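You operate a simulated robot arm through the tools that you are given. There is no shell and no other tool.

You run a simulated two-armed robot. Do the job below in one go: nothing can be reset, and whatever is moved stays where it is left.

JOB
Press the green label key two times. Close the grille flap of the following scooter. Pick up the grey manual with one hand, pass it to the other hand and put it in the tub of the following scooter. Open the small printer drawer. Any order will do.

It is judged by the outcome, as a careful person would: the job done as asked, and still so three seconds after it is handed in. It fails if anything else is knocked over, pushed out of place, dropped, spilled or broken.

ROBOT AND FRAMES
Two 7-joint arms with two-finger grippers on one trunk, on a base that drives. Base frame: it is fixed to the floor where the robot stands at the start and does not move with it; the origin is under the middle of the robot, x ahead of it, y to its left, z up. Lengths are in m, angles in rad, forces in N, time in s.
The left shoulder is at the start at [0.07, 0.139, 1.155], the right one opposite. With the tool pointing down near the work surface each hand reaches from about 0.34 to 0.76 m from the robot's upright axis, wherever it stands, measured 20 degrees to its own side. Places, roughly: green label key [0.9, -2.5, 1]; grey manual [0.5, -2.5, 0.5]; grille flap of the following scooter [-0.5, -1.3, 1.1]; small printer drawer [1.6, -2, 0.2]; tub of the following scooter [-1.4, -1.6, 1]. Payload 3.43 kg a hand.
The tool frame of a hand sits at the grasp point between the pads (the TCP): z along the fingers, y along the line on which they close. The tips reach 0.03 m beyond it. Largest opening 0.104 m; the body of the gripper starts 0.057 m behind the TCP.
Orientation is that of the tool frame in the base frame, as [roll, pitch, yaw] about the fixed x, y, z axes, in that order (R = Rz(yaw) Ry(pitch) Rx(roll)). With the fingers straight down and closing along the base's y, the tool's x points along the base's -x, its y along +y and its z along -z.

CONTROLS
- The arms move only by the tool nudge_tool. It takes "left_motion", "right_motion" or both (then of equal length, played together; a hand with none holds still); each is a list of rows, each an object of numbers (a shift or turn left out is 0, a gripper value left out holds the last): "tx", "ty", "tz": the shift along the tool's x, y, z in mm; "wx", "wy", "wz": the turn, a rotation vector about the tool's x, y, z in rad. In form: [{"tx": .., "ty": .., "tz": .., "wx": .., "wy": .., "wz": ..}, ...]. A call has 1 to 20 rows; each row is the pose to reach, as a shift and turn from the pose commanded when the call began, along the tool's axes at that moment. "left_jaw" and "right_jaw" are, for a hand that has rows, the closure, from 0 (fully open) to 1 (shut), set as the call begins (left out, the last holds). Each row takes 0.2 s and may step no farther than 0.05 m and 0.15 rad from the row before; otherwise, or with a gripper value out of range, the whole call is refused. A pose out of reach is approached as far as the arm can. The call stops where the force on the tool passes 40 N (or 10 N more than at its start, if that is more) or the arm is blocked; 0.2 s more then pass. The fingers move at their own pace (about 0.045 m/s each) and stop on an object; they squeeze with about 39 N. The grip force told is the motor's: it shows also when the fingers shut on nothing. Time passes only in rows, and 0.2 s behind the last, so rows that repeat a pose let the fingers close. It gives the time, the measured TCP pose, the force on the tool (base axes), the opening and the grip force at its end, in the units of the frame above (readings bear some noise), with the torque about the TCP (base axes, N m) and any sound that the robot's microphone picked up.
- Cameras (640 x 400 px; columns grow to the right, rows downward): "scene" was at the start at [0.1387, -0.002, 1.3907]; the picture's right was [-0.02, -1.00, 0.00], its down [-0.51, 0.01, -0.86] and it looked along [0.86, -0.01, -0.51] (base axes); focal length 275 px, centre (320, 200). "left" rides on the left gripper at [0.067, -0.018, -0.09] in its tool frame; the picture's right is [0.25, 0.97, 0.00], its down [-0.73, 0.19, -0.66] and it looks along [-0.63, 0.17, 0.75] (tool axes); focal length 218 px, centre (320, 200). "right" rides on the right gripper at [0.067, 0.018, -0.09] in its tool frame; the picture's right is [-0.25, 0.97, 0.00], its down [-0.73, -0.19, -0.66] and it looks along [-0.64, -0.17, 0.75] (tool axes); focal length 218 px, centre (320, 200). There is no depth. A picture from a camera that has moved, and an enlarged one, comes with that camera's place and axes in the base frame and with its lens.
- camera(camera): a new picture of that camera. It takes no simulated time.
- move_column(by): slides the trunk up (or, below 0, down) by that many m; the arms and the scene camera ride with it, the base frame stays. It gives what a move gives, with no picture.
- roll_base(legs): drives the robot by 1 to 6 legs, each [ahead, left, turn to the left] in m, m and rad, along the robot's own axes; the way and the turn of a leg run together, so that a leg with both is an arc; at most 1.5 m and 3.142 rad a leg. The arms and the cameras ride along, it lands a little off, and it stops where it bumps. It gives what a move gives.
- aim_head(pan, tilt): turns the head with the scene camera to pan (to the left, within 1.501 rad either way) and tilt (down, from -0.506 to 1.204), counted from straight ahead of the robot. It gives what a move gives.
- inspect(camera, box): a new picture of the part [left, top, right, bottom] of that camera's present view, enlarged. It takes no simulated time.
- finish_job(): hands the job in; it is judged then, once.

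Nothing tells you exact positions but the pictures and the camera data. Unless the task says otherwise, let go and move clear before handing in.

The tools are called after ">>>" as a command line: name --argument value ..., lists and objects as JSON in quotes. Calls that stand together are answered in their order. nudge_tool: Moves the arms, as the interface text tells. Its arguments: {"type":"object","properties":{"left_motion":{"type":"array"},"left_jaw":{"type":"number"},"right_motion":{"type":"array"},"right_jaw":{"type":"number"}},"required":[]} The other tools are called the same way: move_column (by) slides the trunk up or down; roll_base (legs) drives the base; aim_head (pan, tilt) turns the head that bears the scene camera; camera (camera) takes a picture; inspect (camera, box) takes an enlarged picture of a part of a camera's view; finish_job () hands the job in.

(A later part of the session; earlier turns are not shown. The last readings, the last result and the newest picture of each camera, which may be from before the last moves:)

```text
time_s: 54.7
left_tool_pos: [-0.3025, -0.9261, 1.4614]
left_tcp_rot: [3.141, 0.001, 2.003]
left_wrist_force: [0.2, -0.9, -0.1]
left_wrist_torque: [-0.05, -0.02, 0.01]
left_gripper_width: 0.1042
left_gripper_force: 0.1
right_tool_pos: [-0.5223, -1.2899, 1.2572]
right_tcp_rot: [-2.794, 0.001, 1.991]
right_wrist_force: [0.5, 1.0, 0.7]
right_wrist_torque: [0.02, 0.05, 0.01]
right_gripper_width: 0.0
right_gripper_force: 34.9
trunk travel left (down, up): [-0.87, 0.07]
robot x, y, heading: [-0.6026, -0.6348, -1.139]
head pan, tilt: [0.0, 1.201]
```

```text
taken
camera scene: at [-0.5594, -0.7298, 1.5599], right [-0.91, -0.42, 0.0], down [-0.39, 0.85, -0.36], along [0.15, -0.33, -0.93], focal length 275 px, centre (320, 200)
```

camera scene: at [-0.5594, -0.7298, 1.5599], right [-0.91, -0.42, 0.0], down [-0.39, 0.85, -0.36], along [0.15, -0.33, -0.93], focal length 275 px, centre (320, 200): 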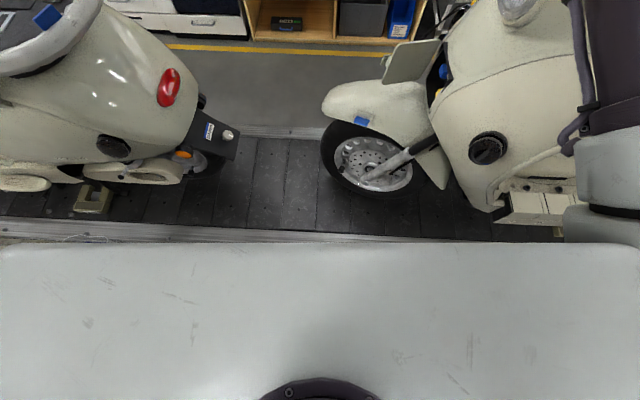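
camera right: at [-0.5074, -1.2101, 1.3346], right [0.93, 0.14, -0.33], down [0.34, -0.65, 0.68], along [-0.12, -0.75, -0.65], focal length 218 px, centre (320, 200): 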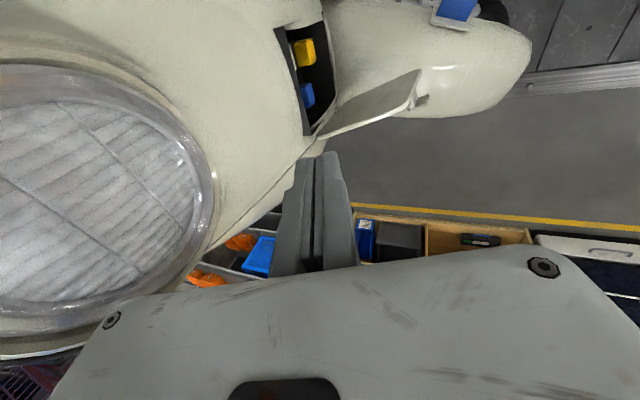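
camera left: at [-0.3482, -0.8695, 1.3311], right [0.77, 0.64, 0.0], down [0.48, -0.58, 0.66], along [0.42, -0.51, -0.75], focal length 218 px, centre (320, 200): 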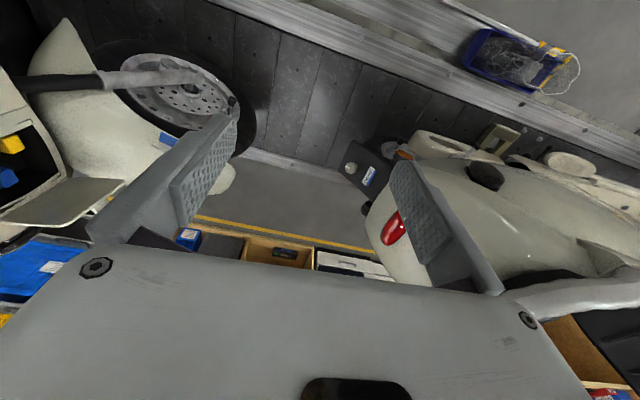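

The base deck front is close to the ledge, but nothing has touched yet. I'll ease ahead a few centimetres; the hand stays well above the flap.

>>> roll_base --legs '[[0.06, 0, 0]]'

>>> aim_head --pan -0.3 --tilt 0.8

>>> camera --camera "scene"

>>> camera --camera "right"

```text
time_s: 55.6
left_tool_pos: [-0.2984, -0.9364, 1.4622]
left_tcp_rot: [3.141, 0.002, 2.002]
left_wrist_force: [-0.3, 0.3, 0.2]
left_wrist_torque: [-0.02, 0.0, 0.01]
left_gripper_width: 0.1038
left_gripper_force: 0.1
right_tool_pos: [-0.5182, -1.2983, 1.259]
right_tcp_rot: [-2.796, 0.003, 1.989]
right_wrist_force: [-1.0, 0.1, 0.4]
right_wrist_torque: [-0.03, -0.03, -0.03]
right_gripper_width: 0.0001
right_gripper_force: 34.2
trunk travel left (down, up): [-0.87, 0.07]
robot x, y, heading: [-0.596, -0.6445, -1.136]
head pan, tilt: [0.0, 1.201]
stopped in leg 1: the robot was blocked; the commanded pose is now the measured one
```

```text
time_s: 56.5
left_tool_pos: [-0.2973, -0.9391, 1.4601]
left_tcp_rot: [3.142, -0.001, 2.003]
left_wrist_force: [-0.3, -0.8, -0.1]
left_wrist_torque: [0.01, 0.05, -0.02]
left_gripper_width: 0.104
left_gripper_force: 0.0
right_tool_pos: [-0.5168, -1.3011, 1.2582]
right_tcp_rot: [-2.793, 0.002, 1.99]
right_wrist_force: [0.3, -0.4, -0.1]
right_wrist_torque: [0.0, 0.02, 0.01]
right_gripper_width: 0.0002
right_gripper_force: 34.4
trunk travel left (down, up): [-0.87, 0.07]
robot x, y, heading: [-0.5967, -0.6427, -1.139]
head pan, tilt: [-0.3, 0.799]
```

```text
taken
camera scene: at [-0.5661, -0.7707, 1.5873], right [-0.99, -0.13, 0.0], down [-0.09, 0.71, -0.7], along [0.09, -0.69, -0.72], focal length 275 px, centre (320, 200)
```

scene: 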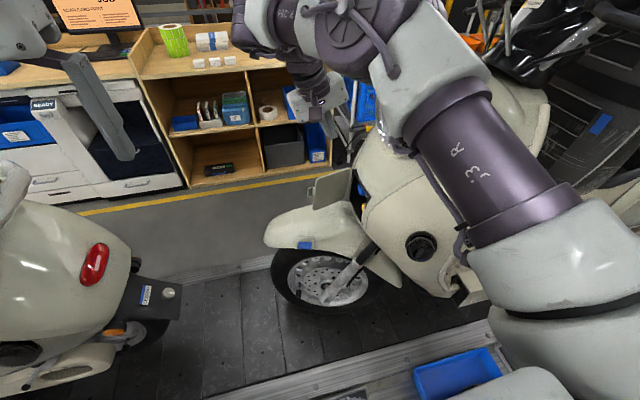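

```text
taken
camera right: at [-0.5024, -1.2215, 1.3348], right [0.93, 0.14, -0.33], down [0.34, -0.65, 0.68], along [-0.12, -0.75, -0.65], focal length 218 px, centre (320, 200)
```

right: 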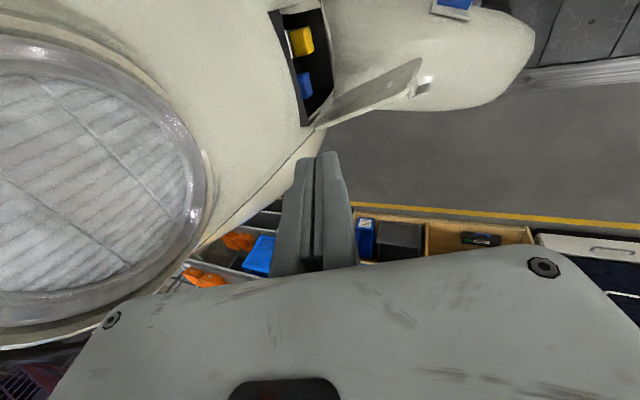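

The base is now against the ledge and can go no closer. To gain reach I'll lean the fingers slightly forward and reduce the sideways tilt, then reach past the flap while staying above it.

>>> nudge_tool --right_motion '[{"wx": -0.08, "wy": -0.1}, {"wx": -0.16, "wy": -0.2}, {"tx": -20, "ty": 2, "wx": -0.2, "wy": -0.25}, {"tx": -45, "ty": 5, "wx": -0.2, "wy": -0.25}, {"tx": -69, "ty": 7, "wx": -0.2, "wy": -0.25}, {"tx": -69, "ty": 20, "tz": 35, "wx": -0.2, "wy": -0.25}, {"tx": -69, "ty": 20, "tz": 35, "wx": -0.2, "wy": -0.25}]'

>>> camera --camera "right"

>>> camera --camera "scene"

```text
time_s: 58.1
left_tool_pos: [-0.2976, -0.9367, 1.4622]
left_tcp_rot: [3.14, 0.0, 2.003]
left_wrist_force: [-0.5, -0.3, 0.0]
left_wrist_torque: [0.0, 0.02, 0.04]
left_gripper_width: 0.1042
left_gripper_force: 0.1
right_tool_pos: [-0.4827, -1.3631, 1.2179]
right_tcp_rot: [-2.99, 0.245, 2.052]
right_wrist_force: [-0.8, 0.3, -0.2]
right_wrist_torque: [0.0, 0.01, -0.01]
right_gripper_width: 0.0001
right_gripper_force: 35.1
trunk travel left (down, up): [-0.87, 0.07]
robot x, y, heading: [-0.5972, -0.6414, -1.137]
head pan, tilt: [-0.3, 0.799]
```

```text
taken
camera right: at [-0.4963, -1.2726, 1.284], right [0.98, 0.19, -0.08], down [0.17, -0.52, 0.83], along [0.12, -0.83, -0.55], focal length 218 px, centre (320, 200)
```

right: 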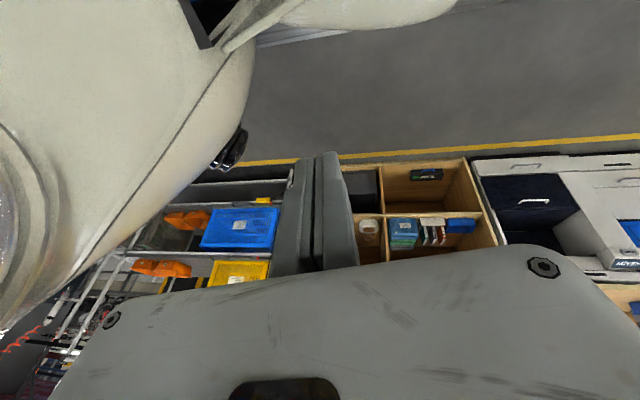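

```text
taken
camera scene: at [-0.5677, -0.7697, 1.5875], right [-0.99, -0.13, 0.0], down [-0.09, 0.71, -0.7], along [0.09, -0.69, -0.72], focal length 275 px, centre (320, 200)
```

scene: 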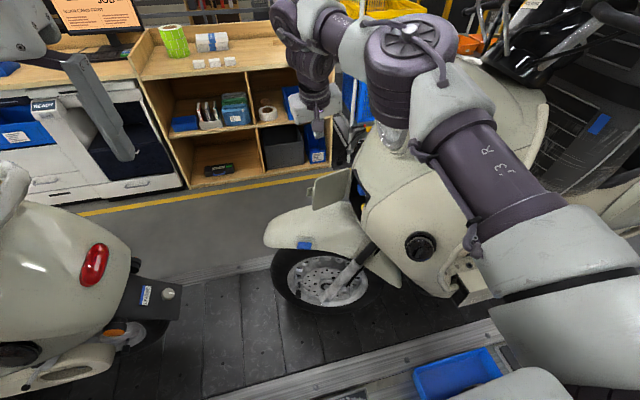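

The hand is now at the planned spot above and outside the flap. I'll lower it in two steps, checking clearance in between.

>>> nudge_tool --right_motion '[{"tx": 7, "ty": 4, "tz": 28}, {"tx": 14, "ty": 9, "tz": 56}, {"tx": 14, "ty": 9, "tz": 56}]'

>>> inspect --camera "scene" --box '[240, 0, 480, 220]'

>>> camera --camera "left"

```text
time_s: 58.9
left_tool_pos: [-0.2965, -0.9355, 1.4615]
left_tcp_rot: [-3.141, 0.001, 2.002]
left_wrist_force: [0.4, -0.2, 0.0]
left_wrist_torque: [0.01, 0.04, -0.03]
left_gripper_width: 0.1039
left_gripper_force: 0.0
right_tool_pos: [-0.4816, -1.3592, 1.1606]
right_tcp_rot: [-2.987, 0.244, 2.052]
right_wrist_force: [-0.1, -0.4, 0.8]
right_wrist_torque: [-0.01, 0.01, 0.03]
right_gripper_width: 0.0001
right_gripper_force: 34.5
trunk travel left (down, up): [-0.87, 0.07]
robot x, y, heading: [-0.5977, -0.6414, -1.142]
head pan, tilt: [-0.3, 0.799]
```

```text
1.82 times, centred on (360, 110) of scene
camera zoom: at [-0.5662, -0.7679, 1.5877], right [-0.99, -0.13, 0.0], down [-0.09, 0.71, -0.7], along [0.09, -0.69, -0.72], focal length 500 px, centre (247, 364)
```

zoom: 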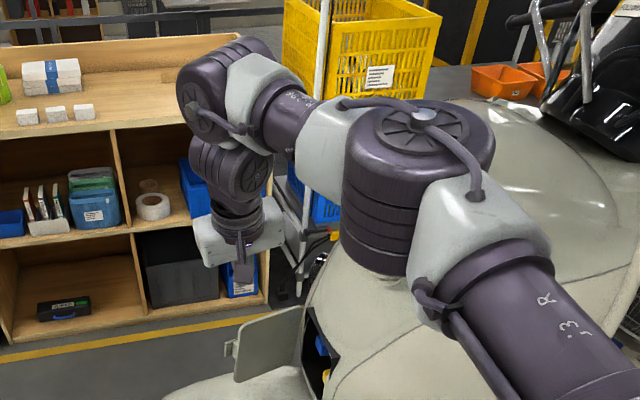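

```text
taken
camera left: at [-0.3415, -0.8808, 1.5507], right [0.77, 0.63, 0.0], down [0.48, -0.58, 0.66], along [0.42, -0.51, -0.75], focal length 218 px, centre (320, 200)
```

left: 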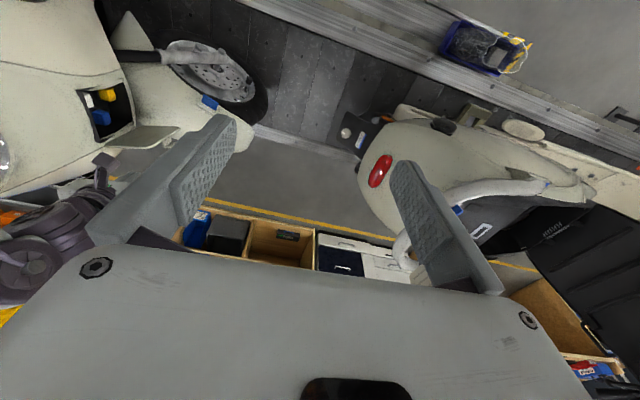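

The right elbow is too near the scooter's nose for me to go lower this way. I'll withdraw the right hand and shift the base so that the left arm, whose elbow points away from the scooter, can do this instead.

>>> nudge_tool --right_motion '[{"tx": -12, "ty": -7, "tz": -48}, {"tx": -24, "ty": -15, "tz": -96}, {"tx": 24, "ty": -14, "tz": -108}, {"tx": 72, "ty": -14, "tz": -120}, {"tx": 120, "ty": -13, "tz": -133, "wx": -0.04, "wy": 0.06}, {"tx": 168, "ty": -13, "tz": -145, "wx": -0.08, "wy": 0.12}, {"tx": 216, "ty": -12, "tz": -158, "wx": -0.12, "wy": 0.19}, {"tx": 262, "ty": -12, "tz": -169, "wx": -0.15, "wy": 0.25}, {"tx": 253, "ty": -18, "tz": -208, "wx": -0.15, "wy": 0.25}, {"tx": 244, "ty": -24, "tz": -246, "wx": -0.15, "wy": 0.25}, {"tx": 235, "ty": -30, "tz": -285, "wx": -0.15, "wy": 0.25}, {"tx": 226, "ty": -36, "tz": -323, "wx": -0.15, "wy": 0.25}, {"tx": 217, "ty": -41, "tz": -362, "wx": -0.15, "wy": 0.25}]'

>>> aim_head --pan -0.6 --tilt 0.3

>>> camera --camera "scene"

>>> camera --camera "right"

```text
refused: row 2 steps farther than a row can; nothing moved
```

```text
time_s: 59.8
left_tool_pos: [-0.2972, -0.9371, 1.4621]
left_tcp_rot: [-3.141, -0.002, 2.004]
left_wrist_force: [-0.8, -0.8, -0.2]
left_wrist_torque: [-0.02, 0.0, 0.0]
left_gripper_width: 0.104
left_gripper_force: 0.1
right_tool_pos: [-0.4821, -1.3606, 1.1614]
right_tcp_rot: [-2.989, 0.244, 2.052]
right_wrist_force: [-0.7, 0.6, -0.1]
right_wrist_torque: [0.0, 0.0, 0.01]
right_gripper_width: 0.0
right_gripper_force: 34.1
trunk travel left (down, up): [-0.87, 0.07]
robot x, y, heading: [-0.5975, -0.6462, -1.14]
head pan, tilt: [-0.6, 0.3]
```

```text
taken
camera scene: at [-0.5933, -0.7817, 1.6318], right [-0.99, 0.17, 0.0], down [0.05, 0.29, -0.95], along [-0.16, -0.94, -0.3], focal length 275 px, centre (320, 200)
```

scene: 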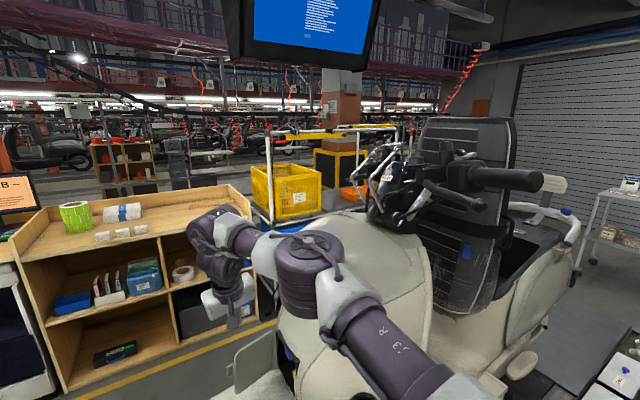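

```text
taken
camera right: at [-0.4955, -1.2711, 1.2264], right [0.98, 0.19, -0.08], down [0.17, -0.52, 0.83], along [0.12, -0.83, -0.55], focal length 218 px, centre (320, 200)
```

right: 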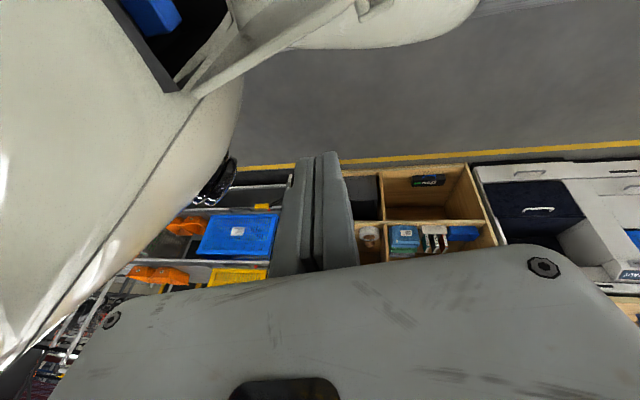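

One row was slightly too long. From this view I also see the near handlebar grip at about (-0.95, -1.13, 1.54). I'll withdraw the right hand with shorter steps and park it in front of the chest, away from the grip.

>>> nudge_tool --right_motion '[{"tx": -8, "ty": -5, "tz": -32}, {"tx": -16, "ty": -10, "tz": -64}, {"tx": -24, "ty": -15, "tz": -96}, {"tx": 17, "ty": -15, "tz": -107}, {"tx": 59, "ty": -14, "tz": -117}, {"tx": 100, "ty": -14, "tz": -128}, {"tx": 142, "ty": -13, "tz": -139, "wx": -0.04, "wy": 0.06}, {"tx": 183, "ty": -13, "tz": -149, "wx": -0.08, "wy": 0.12}, {"tx": 225, "ty": -12, "tz": -160, "wx": -0.12, "wy": 0.19}, {"tx": 266, "ty": -12, "tz": -170, "wx": -0.15, "wy": 0.25}, {"tx": 261, "ty": 0, "tz": -208, "wx": -0.15, "wy": 0.25}, {"tx": 255, "ty": 12, "tz": -247, "wx": -0.15, "wy": 0.25}, {"tx": 250, "ty": 24, "tz": -285, "wx": -0.15, "wy": 0.25}, {"tx": 245, "ty": 36, "tz": -324, "wx": -0.15, "wy": 0.25}, {"tx": 239, "ty": 48, "tz": -362, "wx": -0.15, "wy": 0.25}, {"tx": 234, "ty": 60, "tz": -401, "wx": -0.15, "wy": 0.25}]'

>>> camera --camera "scene"

```text
time_s: 63.2
left_tool_pos: [-0.2955, -0.9298, 1.4627]
left_tcp_rot: [-3.138, 0.003, 2.002]
left_wrist_force: [0.1, 1.1, 0.2]
left_wrist_torque: [-0.05, 0.04, 0.0]
left_gripper_width: 0.104
left_gripper_force: 0.1
right_tool_pos: [-0.5249, -1.0108, 1.481]
right_tcp_rot: [-3.139, 0.0, 2.034]
right_wrist_force: [0.2, 0.3, -0.1]
right_wrist_torque: [-0.04, 0.03, -0.01]
right_gripper_width: 0.0002
right_gripper_force: 35.0
right hand out of reach, approached as far as the arm can: row 10, 11, 12, 13
trunk travel left (down, up): [-0.87, 0.07]
robot x, y, heading: [-0.5974, -0.6438, -1.141]
head pan, tilt: [-0.6, 0.3]
```

```text
taken
camera scene: at [-0.5924, -0.7744, 1.6325], right [-0.99, 0.17, 0.0], down [0.05, 0.29, -0.96], along [-0.16, -0.94, -0.29], focal length 275 px, centre (320, 200)
```

scene: 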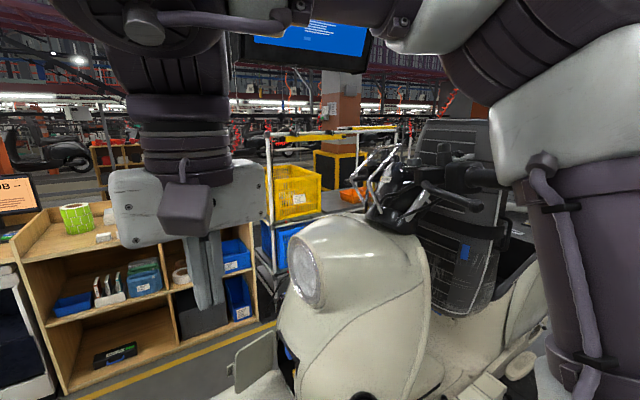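

The right hand is parked. I'll slide the base about 0.17 m to the right so the flap is straight ahead for the left arm.

>>> roll_base --legs '[[-0.01, -0.17, 0]]'

>>> nudge_tool --left_motion '[{}, {}, {}, {}, {}]' --left_jaw 1

>>> aim_head --pan -0.1 --tilt 0.75

>>> camera --camera "scene"

>>> camera --camera "left"

>>> camera --camera "right"

```text
time_s: 64.7
left_tool_pos: [-0.4522, -0.996, 1.4607]
left_tcp_rot: [-3.138, 0.0, 2.003]
left_wrist_force: [0.2, 0.1, 0.3]
left_wrist_torque: [-0.03, 0.06, 0.02]
left_gripper_width: 0.1042
left_gripper_force: 0.0
right_tool_pos: [-0.6803, -1.0781, 1.4801]
right_tcp_rot: [-3.135, -0.005, 2.032]
right_wrist_force: [-0.2, 1.2, 0.2]
right_wrist_torque: [-0.03, 0.05, 0.02]
right_gripper_width: 0.0
right_gripper_force: 34.6
trunk travel left (down, up): [-0.87, 0.07]
robot x, y, heading: [-0.7552, -0.7017, -1.135]
head pan, tilt: [-0.6, 0.3]
```

```text
time_s: 65.9
left_tool_pos: [-0.4563, -0.9979, 1.462]
left_tcp_rot: [-3.141, 0.0, 2.003]
left_wrist_force: [0.0, -0.9, 0.2]
left_wrist_torque: [-0.02, 0.0, 0.02]
left_gripper_width: 0.0
left_gripper_force: 3.4
right_tool_pos: [-0.6844, -1.0785, 1.4796]
right_tcp_rot: [-3.14, -0.006, 2.034]
right_wrist_force: [-0.2, 0.5, 0.1]
right_wrist_torque: [0.02, -0.02, -0.01]
right_gripper_width: 0.0
right_gripper_force: 33.9
trunk travel left (down, up): [-0.87, 0.07]
robot x, y, heading: [-0.7523, -0.6998, -1.14]
head pan, tilt: [-0.6, 0.3]
```

```text
time_s: 66.8
left_tool_pos: [-0.4573, -0.9985, 1.4616]
left_tcp_rot: [-3.138, 0.0, 2.002]
left_wrist_force: [0.7, 0.3, 0.2]
left_wrist_torque: [0.01, -0.01, 0.0]
left_gripper_width: 0.0
left_gripper_force: 34.5
right_tool_pos: [-0.6845, -1.0797, 1.4799]
right_tcp_rot: [3.141, -0.004, 2.032]
right_wrist_force: [0.0, -0.6, -0.2]
right_wrist_torque: [-0.04, -0.02, -0.02]
right_gripper_width: 0.0
right_gripper_force: 34.2
trunk travel left (down, up): [-0.87, 0.07]
robot x, y, heading: [-0.7561, -0.7058, -1.139]
head pan, tilt: [-0.099, 0.75]
```

```text
taken
camera scene: at [-0.7094, -0.8294, 1.5916], right [-0.95, -0.32, 0.0], down [-0.22, 0.64, -0.73], along [0.24, -0.69, -0.68], focal length 275 px, centre (320, 200)
```

scene: 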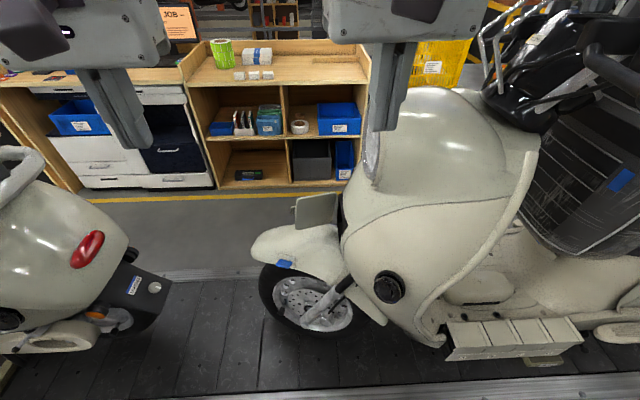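

```text
taken
camera left: at [-0.5009, -0.9439, 1.5506], right [0.77, 0.63, 0.0], down [0.48, -0.58, 0.66], along [0.42, -0.51, -0.75], focal length 218 px, centre (320, 200)
```

left: 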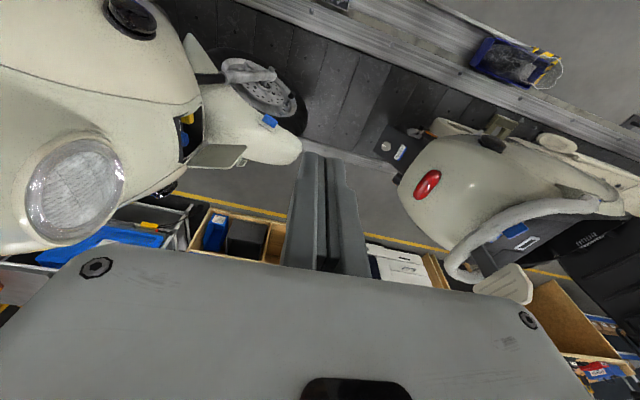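

```text
taken
camera right: at [-0.6994, -1.0129, 1.5684], right [0.98, 0.2, 0.0], down [0.16, -0.74, 0.65], along [0.13, -0.64, -0.76], focal length 218 px, centre (320, 200)
```

right: 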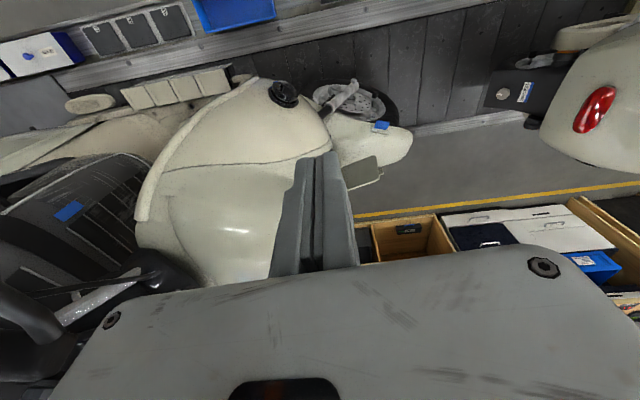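

The left arm now has the flap straight ahead and its elbow will be in open space. I'll bring its closed fingers over to the outside of the flap, staying above it.

>>> nudge_tool --left_motion '[{"tx": -30, "ty": 0, "tz": 30, "wx": 0.05, "wy": -0.08}, {"tx": -65, "ty": 0, "tz": 60, "wx": 0.1, "wy": -0.16}, {"tx": -100, "ty": -10, "tz": 90, "wx": 0.15, "wy": -0.25}, {"tx": -140, "ty": -25, "tz": 110, "wx": 0.15, "wy": -0.25}, {"tx": -180, "ty": -45, "tz": 130, "wx": 0.15, "wy": -0.25}, {"tx": -220, "ty": -70, "tz": 145, "wx": 0.15, "wy": -0.25}, {"tx": -255, "ty": -100, "tz": 160, "wx": 0.15, "wy": -0.25}, {"tx": -290, "ty": -130, "tz": 175, "wx": 0.15, "wy": -0.25}, {"tx": -315, "ty": -155, "tz": 190, "wx": 0.15, "wy": -0.25}, {"tx": -319, "ty": -174, "tz": 215, "wx": 0.15, "wy": -0.25}, {"tx": -319, "ty": -174, "tz": 215, "wx": 0.15, "wy": -0.25}]'

>>> camera --camera "scene"

>>> camera --camera "left"

>>> camera --camera "right"

```text
time_s: 69.2
left_tool_pos: [-0.4816, -1.3623, 1.2464]
left_tcp_rot: [-2.985, 0.249, 2.024]
left_wrist_force: [-0.9, 0.3, -0.7]
left_wrist_torque: [-0.01, -0.01, -0.02]
left_gripper_width: 0.0001
left_gripper_force: 34.4
right_tool_pos: [-0.6848, -1.0809, 1.4806]
right_tcp_rot: [-3.141, -0.006, 2.033]
right_wrist_force: [0.0, 0.0, 1.0]
right_wrist_torque: [-0.01, -0.03, 0.0]
right_gripper_width: 0.0
right_gripper_force: 34.7
trunk travel left (down, up): [-0.87, 0.07]
robot x, y, heading: [-0.7557, -0.7044, -1.138]
head pan, tilt: [-0.099, 0.75]
```

```text
taken
camera scene: at [-0.7101, -0.8296, 1.5916], right [-0.95, -0.33, 0.0], down [-0.22, 0.65, -0.73], along [0.24, -0.69, -0.68], focal length 275 px, centre (320, 200)
```

scene: 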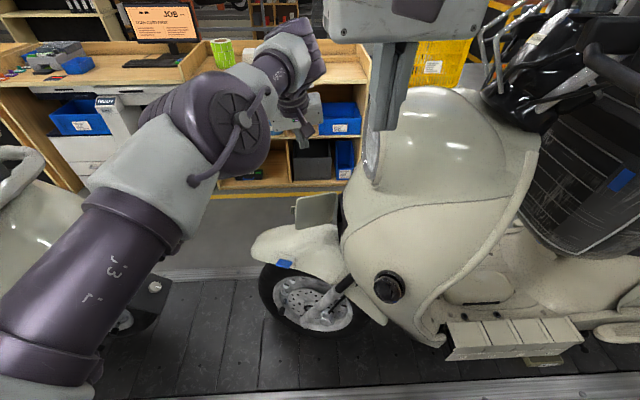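

```text
taken
camera left: at [-0.5237, -1.2841, 1.3185], right [0.77, 0.6, -0.21], down [0.5, -0.37, 0.78], along [0.39, -0.71, -0.59], focal length 218 px, centre (320, 200)
```

left: 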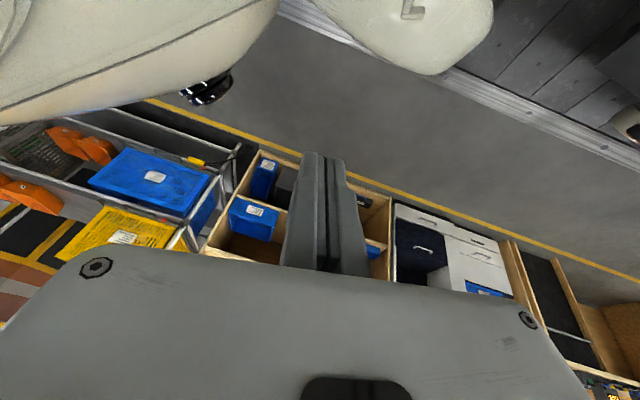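

```text
taken
camera right: at [-0.7002, -1.0131, 1.5684], right [0.98, 0.21, 0.0], down [0.16, -0.74, 0.65], along [0.13, -0.64, -0.76], focal length 218 px, centre (320, 200)
```

right: 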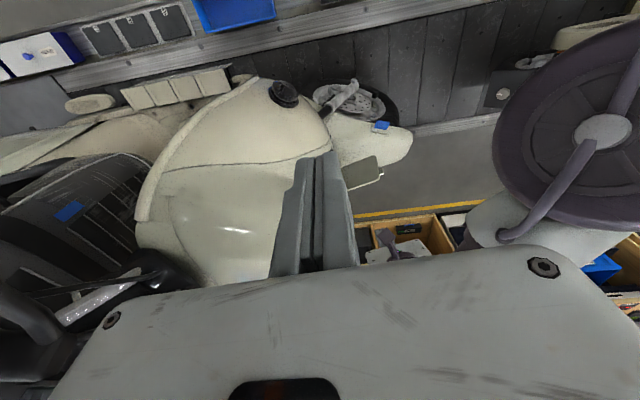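

The left arm posture is clear of everything. I'll lower its fingertips beside the outer face of the flap and check with the right wrist camera.

>>> nudge_tool --left_motion '[{"tx": 9, "ty": 5.5, "tz": 35}, {"tx": 18, "ty": 11, "tz": 70}, {"tx": 27, "ty": 16.6, "tz": 105}, {"tx": 36, "ty": 22, "tz": 140}, {"tx": 36, "ty": 22, "tz": 140}]'

>>> inspect --camera "right" --box '[280, 100, 460, 260]'

>>> inspect --camera "scene" --box '[220, 80, 400, 260]'

```text
time_s: 70.4
left_tool_pos: [-0.4799, -1.3608, 1.1004]
left_tcp_rot: [-2.988, 0.249, 2.021]
left_wrist_force: [0.5, -0.2, -0.5]
left_wrist_torque: [0.03, -0.01, 0.01]
left_gripper_width: 0.0
left_gripper_force: 34.6
right_tool_pos: [-0.683, -1.0797, 1.4795]
right_tcp_rot: [-3.141, -0.005, 2.032]
right_wrist_force: [-0.2, 0.3, -0.1]
right_wrist_torque: [-0.04, 0.01, -0.03]
right_gripper_width: 0.0002
right_gripper_force: 34.6
trunk travel left (down, up): [-0.87, 0.07]
robot x, y, heading: [-0.758, -0.7063, -1.137]
head pan, tilt: [-0.099, 0.75]
```

```text
2.50 times, centred on (370, 180) of right
camera zoom: at [-0.699, -1.0131, 1.5684], right [0.98, 0.21, 0.0], down [0.16, -0.74, 0.65], along [0.13, -0.64, -0.76], focal length 546 px, centre (195, 250)
```

zoom: 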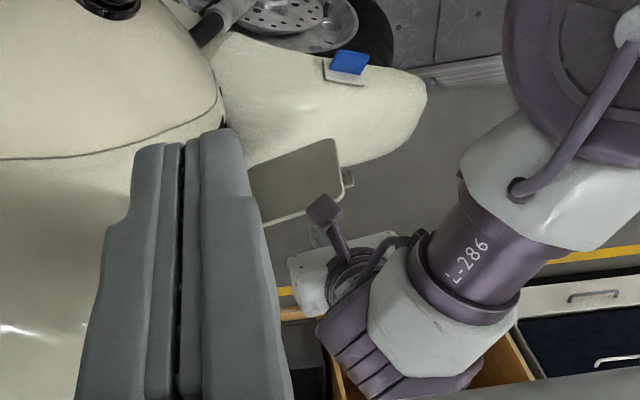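

```text
2.22 times, centred on (310, 170) of scene
camera zoom: at [-0.7089, -0.8295, 1.5915], right [-0.95, -0.33, 0.0], down [-0.22, 0.65, -0.73], along [0.24, -0.69, -0.68], focal length 611 px, centre (342, 267)
```

zoom: 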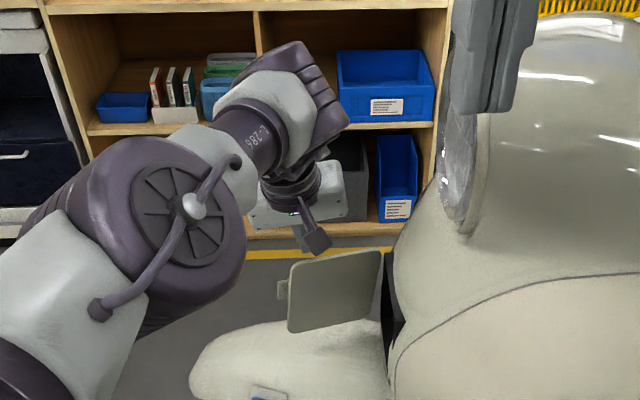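

The fingertips are on the outer side of the flap, with the camera block just clear above it. Now I'll pull the flap round its hinge toward closed, stopping about 30° short to check.

>>> nudge_tool --left_motion '[{"tx": 15, "ty": -6, "tz": -3}, {"tx": 31, "ty": -11, "tz": -6}, {"tx": 41, "ty": -14, "tz": -8}, {"tx": 50, "ty": -17, "tz": -10}, {"tx": 58, "ty": -21, "tz": -12}, {"tx": 66, "ty": -26, "tz": -13}, {"tx": 73, "ty": -32, "tz": -14}, {"tx": 79, "ty": -39, "tz": -14}, {"tx": 79, "ty": -39, "tz": -14}]'

>>> inspect --camera "right" --box '[280, 100, 460, 260]'

>>> inspect --camera "scene" --box '[220, 80, 400, 260]'

>>> camera --camera "left"

```text
time_s: 72.4
left_tool_pos: [-0.55, -1.3043, 1.0985]
left_tcp_rot: [-2.986, 0.25, 2.021]
left_wrist_force: [0.3, -0.2, 0.8]
left_wrist_torque: [-0.01, -0.01, 0.0]
left_gripper_width: 0.0
left_gripper_force: 34.8
right_tool_pos: [-0.6851, -1.0788, 1.4794]
right_tcp_rot: [3.141, -0.005, 2.034]
right_wrist_force: [0.0, 0.2, -0.2]
right_wrist_torque: [-0.01, 0.01, 0.03]
right_gripper_width: 0.0
right_gripper_force: 34.6
trunk travel left (down, up): [-0.87, 0.07]
robot x, y, heading: [-0.7572, -0.7067, -1.14]
head pan, tilt: [-0.099, 0.75]
```

```text
2.50 times, centred on (370, 180) of right
camera zoom: at [-0.6994, -1.0131, 1.5684], right [0.98, 0.2, 0.0], down [0.16, -0.74, 0.65], along [0.13, -0.64, -0.76], focal length 546 px, centre (195, 250)
```

zoom: 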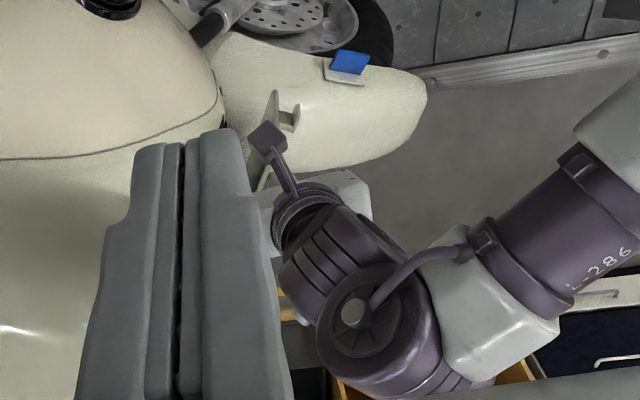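

```text
2.22 times, centred on (310, 170) of scene
camera zoom: at [-0.7093, -0.8295, 1.5915], right [-0.95, -0.33, 0.0], down [-0.22, 0.65, -0.73], along [0.24, -0.69, -0.68], focal length 611 px, centre (342, 267)
```

zoom: 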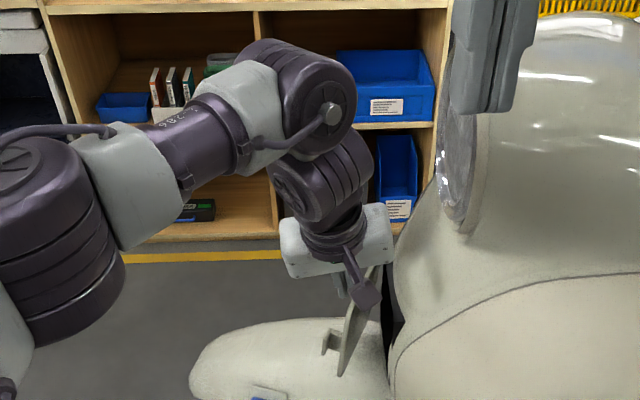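

```text
taken
camera left: at [-0.5917, -1.226, 1.171], right [0.77, 0.6, -0.21], down [0.5, -0.37, 0.78], along [0.39, -0.7, -0.59], focal length 218 px, centre (320, 200)
```

left: 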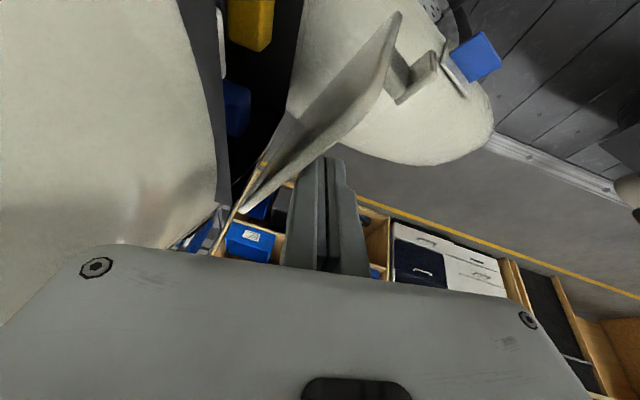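

The flap has followed to roughly 40° open. I'll tilt the hand so its body stays clear of the nose and continue pushing the flap toward the opening.

>>> nudge_tool --left_motion '[{"tx": 5, "ty": -3, "tz": -1, "wx": 0.06}, {"tx": 10, "ty": -6, "tz": -2, "wx": 0.12}, {"tx": 12, "ty": -10, "tz": -2, "wx": 0.18}, {"tx": 15, "ty": -13, "tz": -2, "wx": 0.24}, {"tx": 16, "ty": -17, "tz": -1, "wx": 0.3}, {"tx": 17, "ty": -21, "tz": -1, "wx": 0.35}, {"tx": 18, "ty": -25, "tz": 0, "wx": 0.35}, {"tx": 18, "ty": -29, "tz": 0, "wx": 0.35}, {"tx": 18, "ty": -29, "tz": 0, "wx": 0.35}]'

>>> inspect --camera "right" --box '[280, 100, 460, 260]'

>>> inspect --camera "scene" --box '[220, 80, 400, 260]'

>>> camera --camera "left"

```text
time_s: 74.4
left_tool_pos: [-0.5732, -1.2976, 1.0994]
left_tcp_rot: [-2.638, 0.248, 2.026]
left_wrist_force: [27.3, 12.1, -2.8]
left_wrist_torque: [0.19, -0.44, -0.16]
left_gripper_width: 0.0
left_gripper_force: 35.3
right_tool_pos: [-0.6765, -1.0765, 1.4794]
right_tcp_rot: [-3.134, -0.005, 2.035]
right_wrist_force: [0.8, -0.4, 0.0]
right_wrist_torque: [-0.01, 0.0, 0.03]
right_gripper_width: 0.0001
right_gripper_force: 35.1
trunk travel left (down, up): [-0.87, 0.07]
robot x, y, heading: [-0.7554, -0.7037, -1.142]
head pan, tilt: [-0.099, 0.75]
```

```text
2.50 times, centred on (370, 180) of right
camera zoom: at [-0.6908, -1.0099, 1.5686], right [0.98, 0.21, -0.01], down [0.16, -0.74, 0.65], along [0.13, -0.64, -0.76], focal length 546 px, centre (195, 250)
```

zoom: 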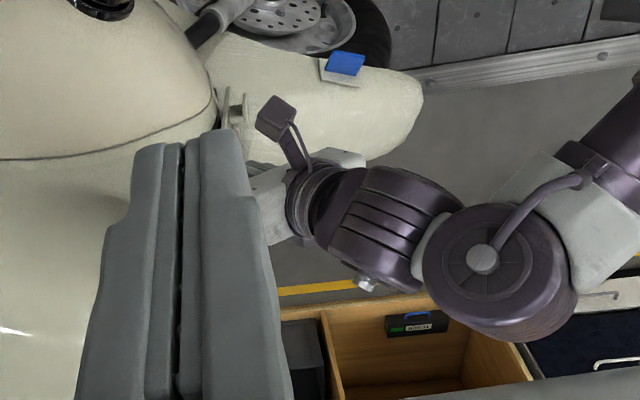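

```text
2.22 times, centred on (310, 170) of scene
camera zoom: at [-0.7009, -0.8263, 1.5915], right [-0.95, -0.33, 0.01], down [-0.23, 0.64, -0.73], along [0.24, -0.69, -0.68], focal length 611 px, centre (342, 267)
```

zoom: 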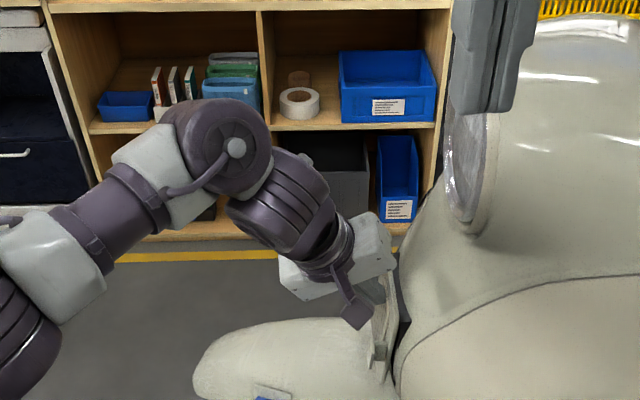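

```text
taken
camera left: at [-0.5872, -1.206, 1.1667], right [0.7, 0.49, -0.51], down [0.69, -0.32, 0.65], along [0.15, -0.81, -0.56], focal length 218 px, centre (320, 200)
```

left: 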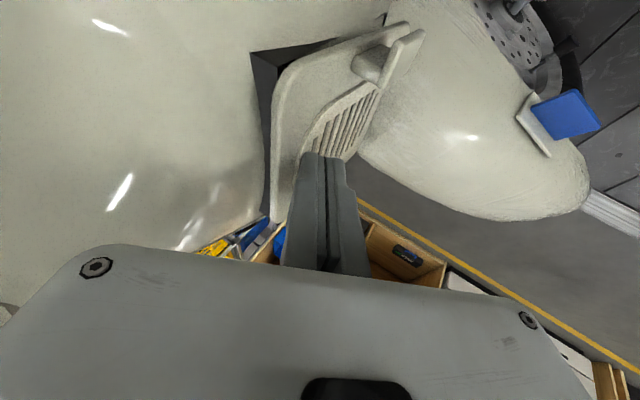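

The flap is nearly shut, but I was pushing on the raised grille near the hinge. I'll back off slightly, move to the free edge above the little handle, and press there.

>>> nudge_tool --left_motion '[{"tx": 0, "ty": 13, "tz": -7}, {"tx": 1, "ty": 26, "tz": -15}, {"tx": 18, "ty": 19, "tz": -25}, {"tx": 33, "ty": 17, "tz": -29}, {"tx": 33, "ty": 8, "tz": -24}, {"tx": 32, "ty": 0, "tz": -19}, {"tx": 32, "ty": -9, "tz": -14}, {"tx": 32, "ty": -16, "tz": -10}, {"tx": 32, "ty": -23, "tz": -6}, {"tx": 32, "ty": -23, "tz": -6}]'

>>> inspect --camera "scene" --box '[220, 80, 400, 260]'

>>> camera --camera "left"

```text
time_s: 76.1
left_tool_pos: [-0.5888, -1.2637, 1.109]
left_tcp_rot: [-2.656, 0.252, 2.028]
left_wrist_force: [23.7, 19.1, 12.5]
left_wrist_torque: [0.29, -0.14, -0.29]
left_gripper_width: 0.0003
left_gripper_force: 34.6
right_tool_pos: [-0.6801, -1.0742, 1.4809]
right_tcp_rot: [-3.137, -0.001, 2.04]
right_wrist_force: [-0.8, -0.4, 0.1]
right_wrist_torque: [0.04, -0.07, 0.01]
right_gripper_width: 0.0
right_gripper_force: 34.7
trunk travel left (down, up): [-0.87, 0.07]
robot x, y, heading: [-0.7546, -0.704, -1.137]
head pan, tilt: [-0.099, 0.75]
stopped in row 8 (left hand): the force on the tool passed its limit at 43 N (the readings are from after the stop); the commanded pose is now the measured one
```

```text
2.22 times, centred on (310, 170) of scene
camera zoom: at [-0.7057, -0.8233, 1.5922], right [-0.94, -0.33, 0.0], down [-0.23, 0.64, -0.73], along [0.24, -0.69, -0.68], focal length 611 px, centre (342, 267)
```

zoom: 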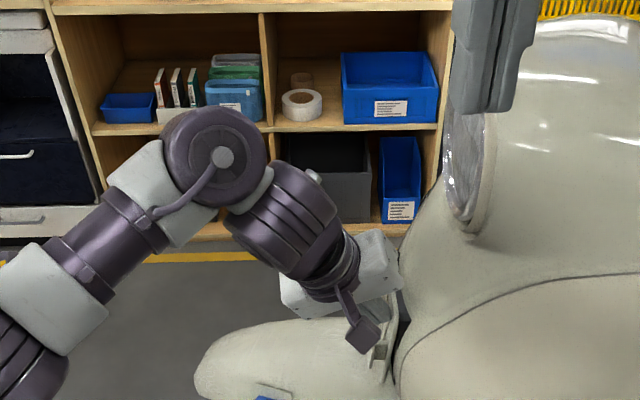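

```text
taken
camera left: at [-0.6041, -1.1725, 1.1754], right [0.71, 0.5, -0.5], down [0.68, -0.31, 0.66], along [0.17, -0.81, -0.56], focal length 218 px, centre (320, 200)
```

left: 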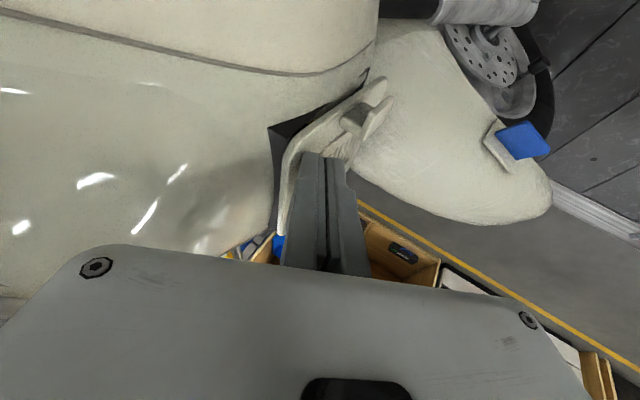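

The push stopped at about 43 N against the flap. I'll look closely to see whether it is shut or held by a catch.

>>> inspect --camera "left" --box '[220, 40, 440, 260]'

>>> inspect --camera "right" --box '[300, 90, 420, 190]'

```text
1.82 times, centred on (330, 150) of left
camera zoom: at [-0.6041, -1.1725, 1.1754], right [0.71, 0.5, -0.5], down [0.68, -0.31, 0.66], along [0.17, -0.81, -0.56], focal length 397 px, centre (302, 291)
```

zoom: 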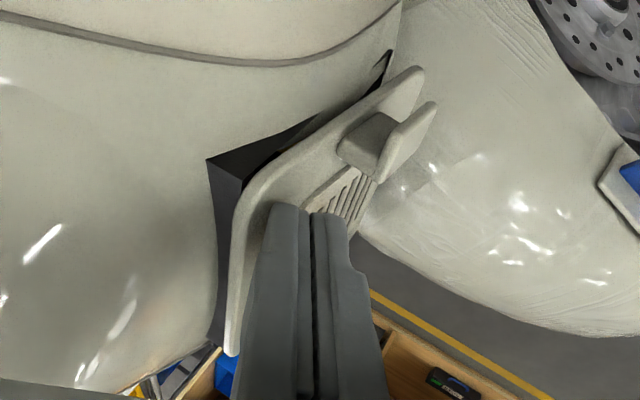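

```text
4.00 times, centred on (360, 140) of right
camera zoom: at [-0.6948, -1.007, 1.5697], right [0.98, 0.21, 0.0], down [0.16, -0.74, 0.66], along [0.14, -0.64, -0.75], focal length 873 px, centre (160, 440)
```

zoom: 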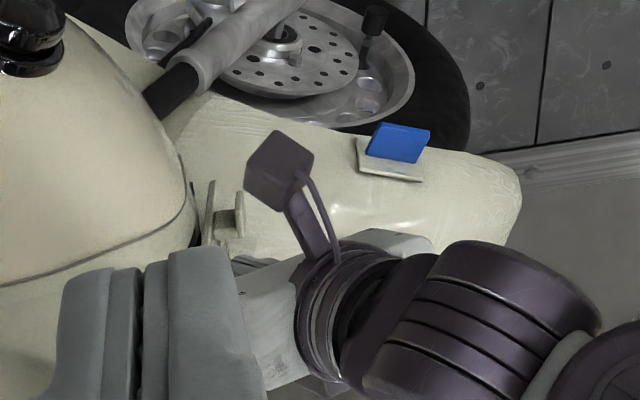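

The contact looks like finger on flap, not body on nose. I'll back off and view the flap without the hand in the way.

>>> nudge_tool --left_motion '[{"ty": 13, "tz": -8}, {"ty": 26, "tz": -15}, {"ty": 45, "tz": -35}, {"ty": 65, "tz": -65}, {"ty": 85, "tz": -95}]'

>>> camera --camera "left"

>>> inspect --camera "scene" --box '[240, 120, 400, 260]'

>>> inspect --camera "right" --box '[300, 90, 420, 190]'

```text
time_s: 77.3
left_tool_pos: [-0.4932, -1.2029, 1.1502]
left_tcp_rot: [-2.649, 0.248, 2.025]
left_wrist_force: [0.2, 0.6, -0.8]
left_wrist_torque: [-0.02, 0.03, -0.01]
left_gripper_width: 0.0
left_gripper_force: 34.5
right_tool_pos: [-0.6825, -1.0774, 1.4793]
right_tcp_rot: [-3.141, -0.004, 2.037]
right_wrist_force: [-0.3, 0.7, 1.0]
right_wrist_torque: [0.01, 0.01, 0.01]
right_gripper_width: 0.0
right_gripper_force: 34.4
trunk travel left (down, up): [-0.87, 0.07]
robot x, y, heading: [-0.7528, -0.7044, -1.132]
head pan, tilt: [-0.099, 0.75]
```

```text
taken
camera left: at [-0.5067, -1.1129, 1.2167], right [0.71, 0.49, -0.51], down [0.69, -0.32, 0.65], along [0.16, -0.81, -0.56], focal length 218 px, centre (320, 200)
```

left: 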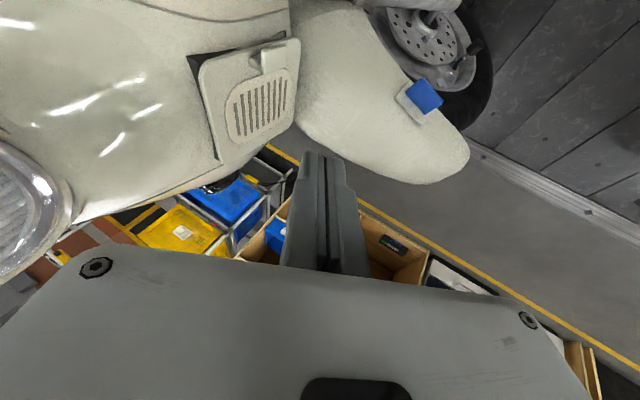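

```text
2.86 times, centred on (320, 190) of scene
camera zoom: at [-0.7076, -0.8271, 1.5916], right [-0.94, -0.33, 0.0], down [-0.22, 0.64, -0.73], along [0.24, -0.69, -0.68], focal length 786 px, centre (320, 229)
```

zoom: 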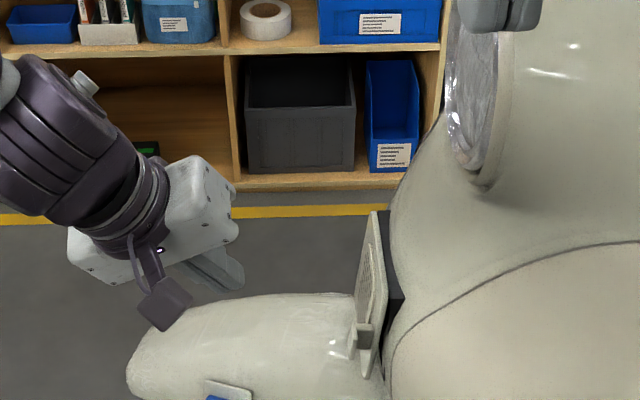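

```text
4.00 times, centred on (360, 140) of right
camera zoom: at [-0.6971, -1.0107, 1.5687], right [0.98, 0.21, 0.0], down [0.16, -0.74, 0.65], along [0.13, -0.64, -0.76], focal length 873 px, centre (160, 440)
```

zoom: 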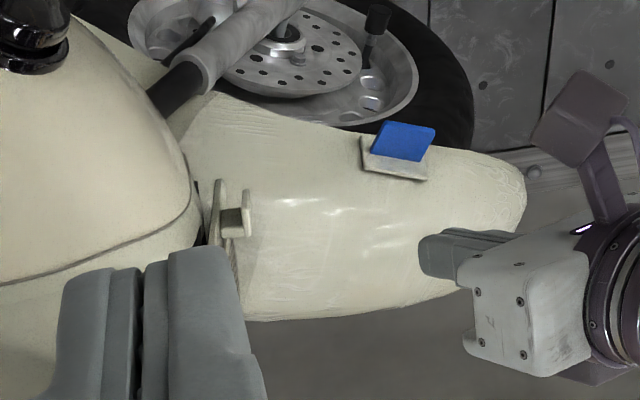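

The flap now lies across the opening; I need to judge whether any angle remains. I'll zoom in tighter.

>>> inspect --camera "scene" --box '[310, 180, 350, 220]'

>>> inspect --camera "left" --box '[170, 10, 330, 190]'

```text
10.00 times, centred on (330, 200) of scene
camera zoom: at [-0.7076, -0.8271, 1.5916], right [-0.94, -0.33, 0.0], down [-0.22, 0.64, -0.73], along [0.24, -0.69, -0.68], focal length 2749 px, centre (220, 200)
```

zoom: 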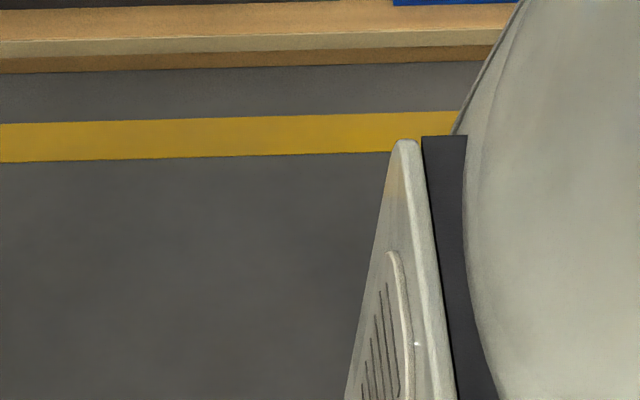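

```text
2.22 times, centred on (250, 100) of left
camera zoom: at [-0.5067, -1.1129, 1.2167], right [0.71, 0.49, -0.51], down [0.69, -0.32, 0.65], along [0.16, -0.81, -0.56], focal length 485 px, centre (476, 422)
```

zoom: 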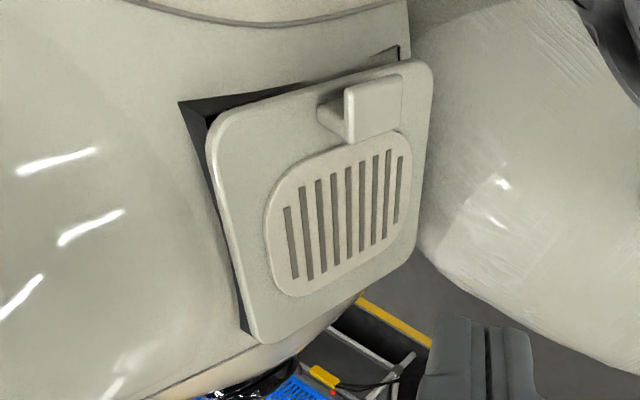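

It is almost shut, with perhaps a few millimetres left at the free edge. I'll press on the handle itself, at mid-height of the free edge, to seat it.

>>> nudge_tool --left_motion '[{"tx": 1, "ty": -6, "tz": 36}, {"tx": 2, "ty": -11, "tz": 72}, {"tx": 2.5, "ty": -17, "tz": 109}, {"tx": 2, "ty": -27, "tz": 114}, {"tx": 2, "ty": -36, "tz": 120}, {"tx": 1.5, "ty": -42, "tz": 123}, {"tx": 1.4, "ty": -48, "tz": 126.5}, {"tx": 1, "ty": -54, "tz": 130}, {"tx": 1, "ty": -60, "tz": 133.5}, {"tx": 0.6, "ty": -66, "tz": 137}]'

>>> inspect --camera "left" --box '[190, 10, 410, 220]'

>>> inspect --camera "scene" --box '[290, 160, 370, 240]'

```text
time_s: 79.7
left_tool_pos: [-0.579, -1.2735, 1.0604]
left_tcp_rot: [-2.667, 0.251, 2.034]
left_wrist_force: [24.0, 19.6, 11.8]
left_wrist_torque: [0.3, -0.16, -0.31]
left_gripper_width: 0.0
left_gripper_force: 35.0
right_tool_pos: [-0.6792, -1.0749, 1.4808]
right_tcp_rot: [-3.139, -0.002, 2.043]
right_wrist_force: [-0.5, 0.0, -0.1]
right_wrist_torque: [-0.01, -0.05, 0.02]
right_gripper_width: 0.0001
right_gripper_force: 34.8
trunk travel left (down, up): [-0.87, 0.07]
robot x, y, heading: [-0.7536, -0.7013, -1.13]
head pan, tilt: [-0.099, 0.75]
stopped in row 10 (left hand): the force on the tool passed its limit at 42 N (the readings are from after the stop); the commanded pose is now the measured one
```

```text
1.90 times, centred on (300, 115) of left
camera zoom: at [-0.5963, -1.1826, 1.1284], right [0.71, 0.51, -0.49], down [0.68, -0.31, 0.66], along [0.18, -0.8, -0.57], focal length 416 px, centre (358, 362)
```

zoom: 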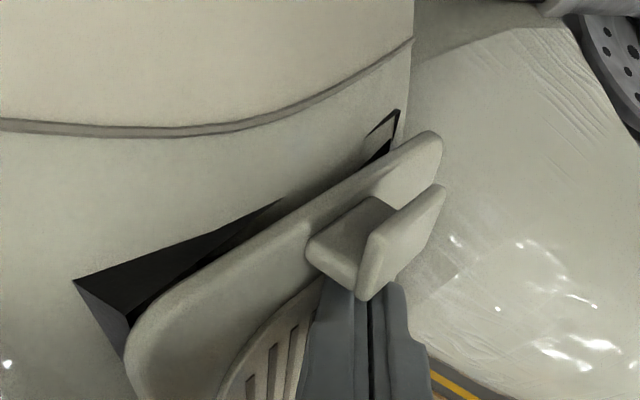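

```text
5.00 times, centred on (330, 200) of scene
camera zoom: at [-0.7049, -0.8239, 1.592], right [-0.94, -0.33, 0.0], down [-0.23, 0.64, -0.73], along [0.24, -0.69, -0.68], focal length 1375 px, centre (270, 200)
```

zoom: 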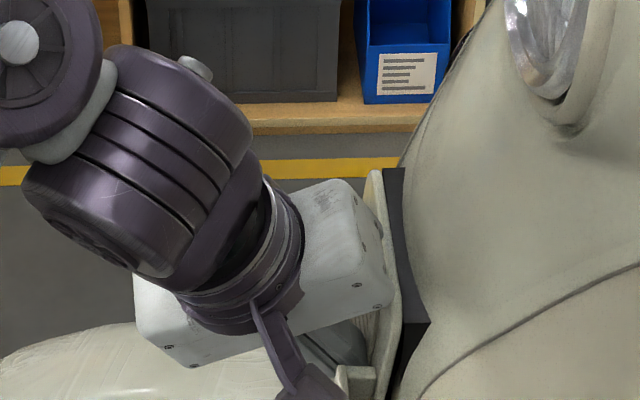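

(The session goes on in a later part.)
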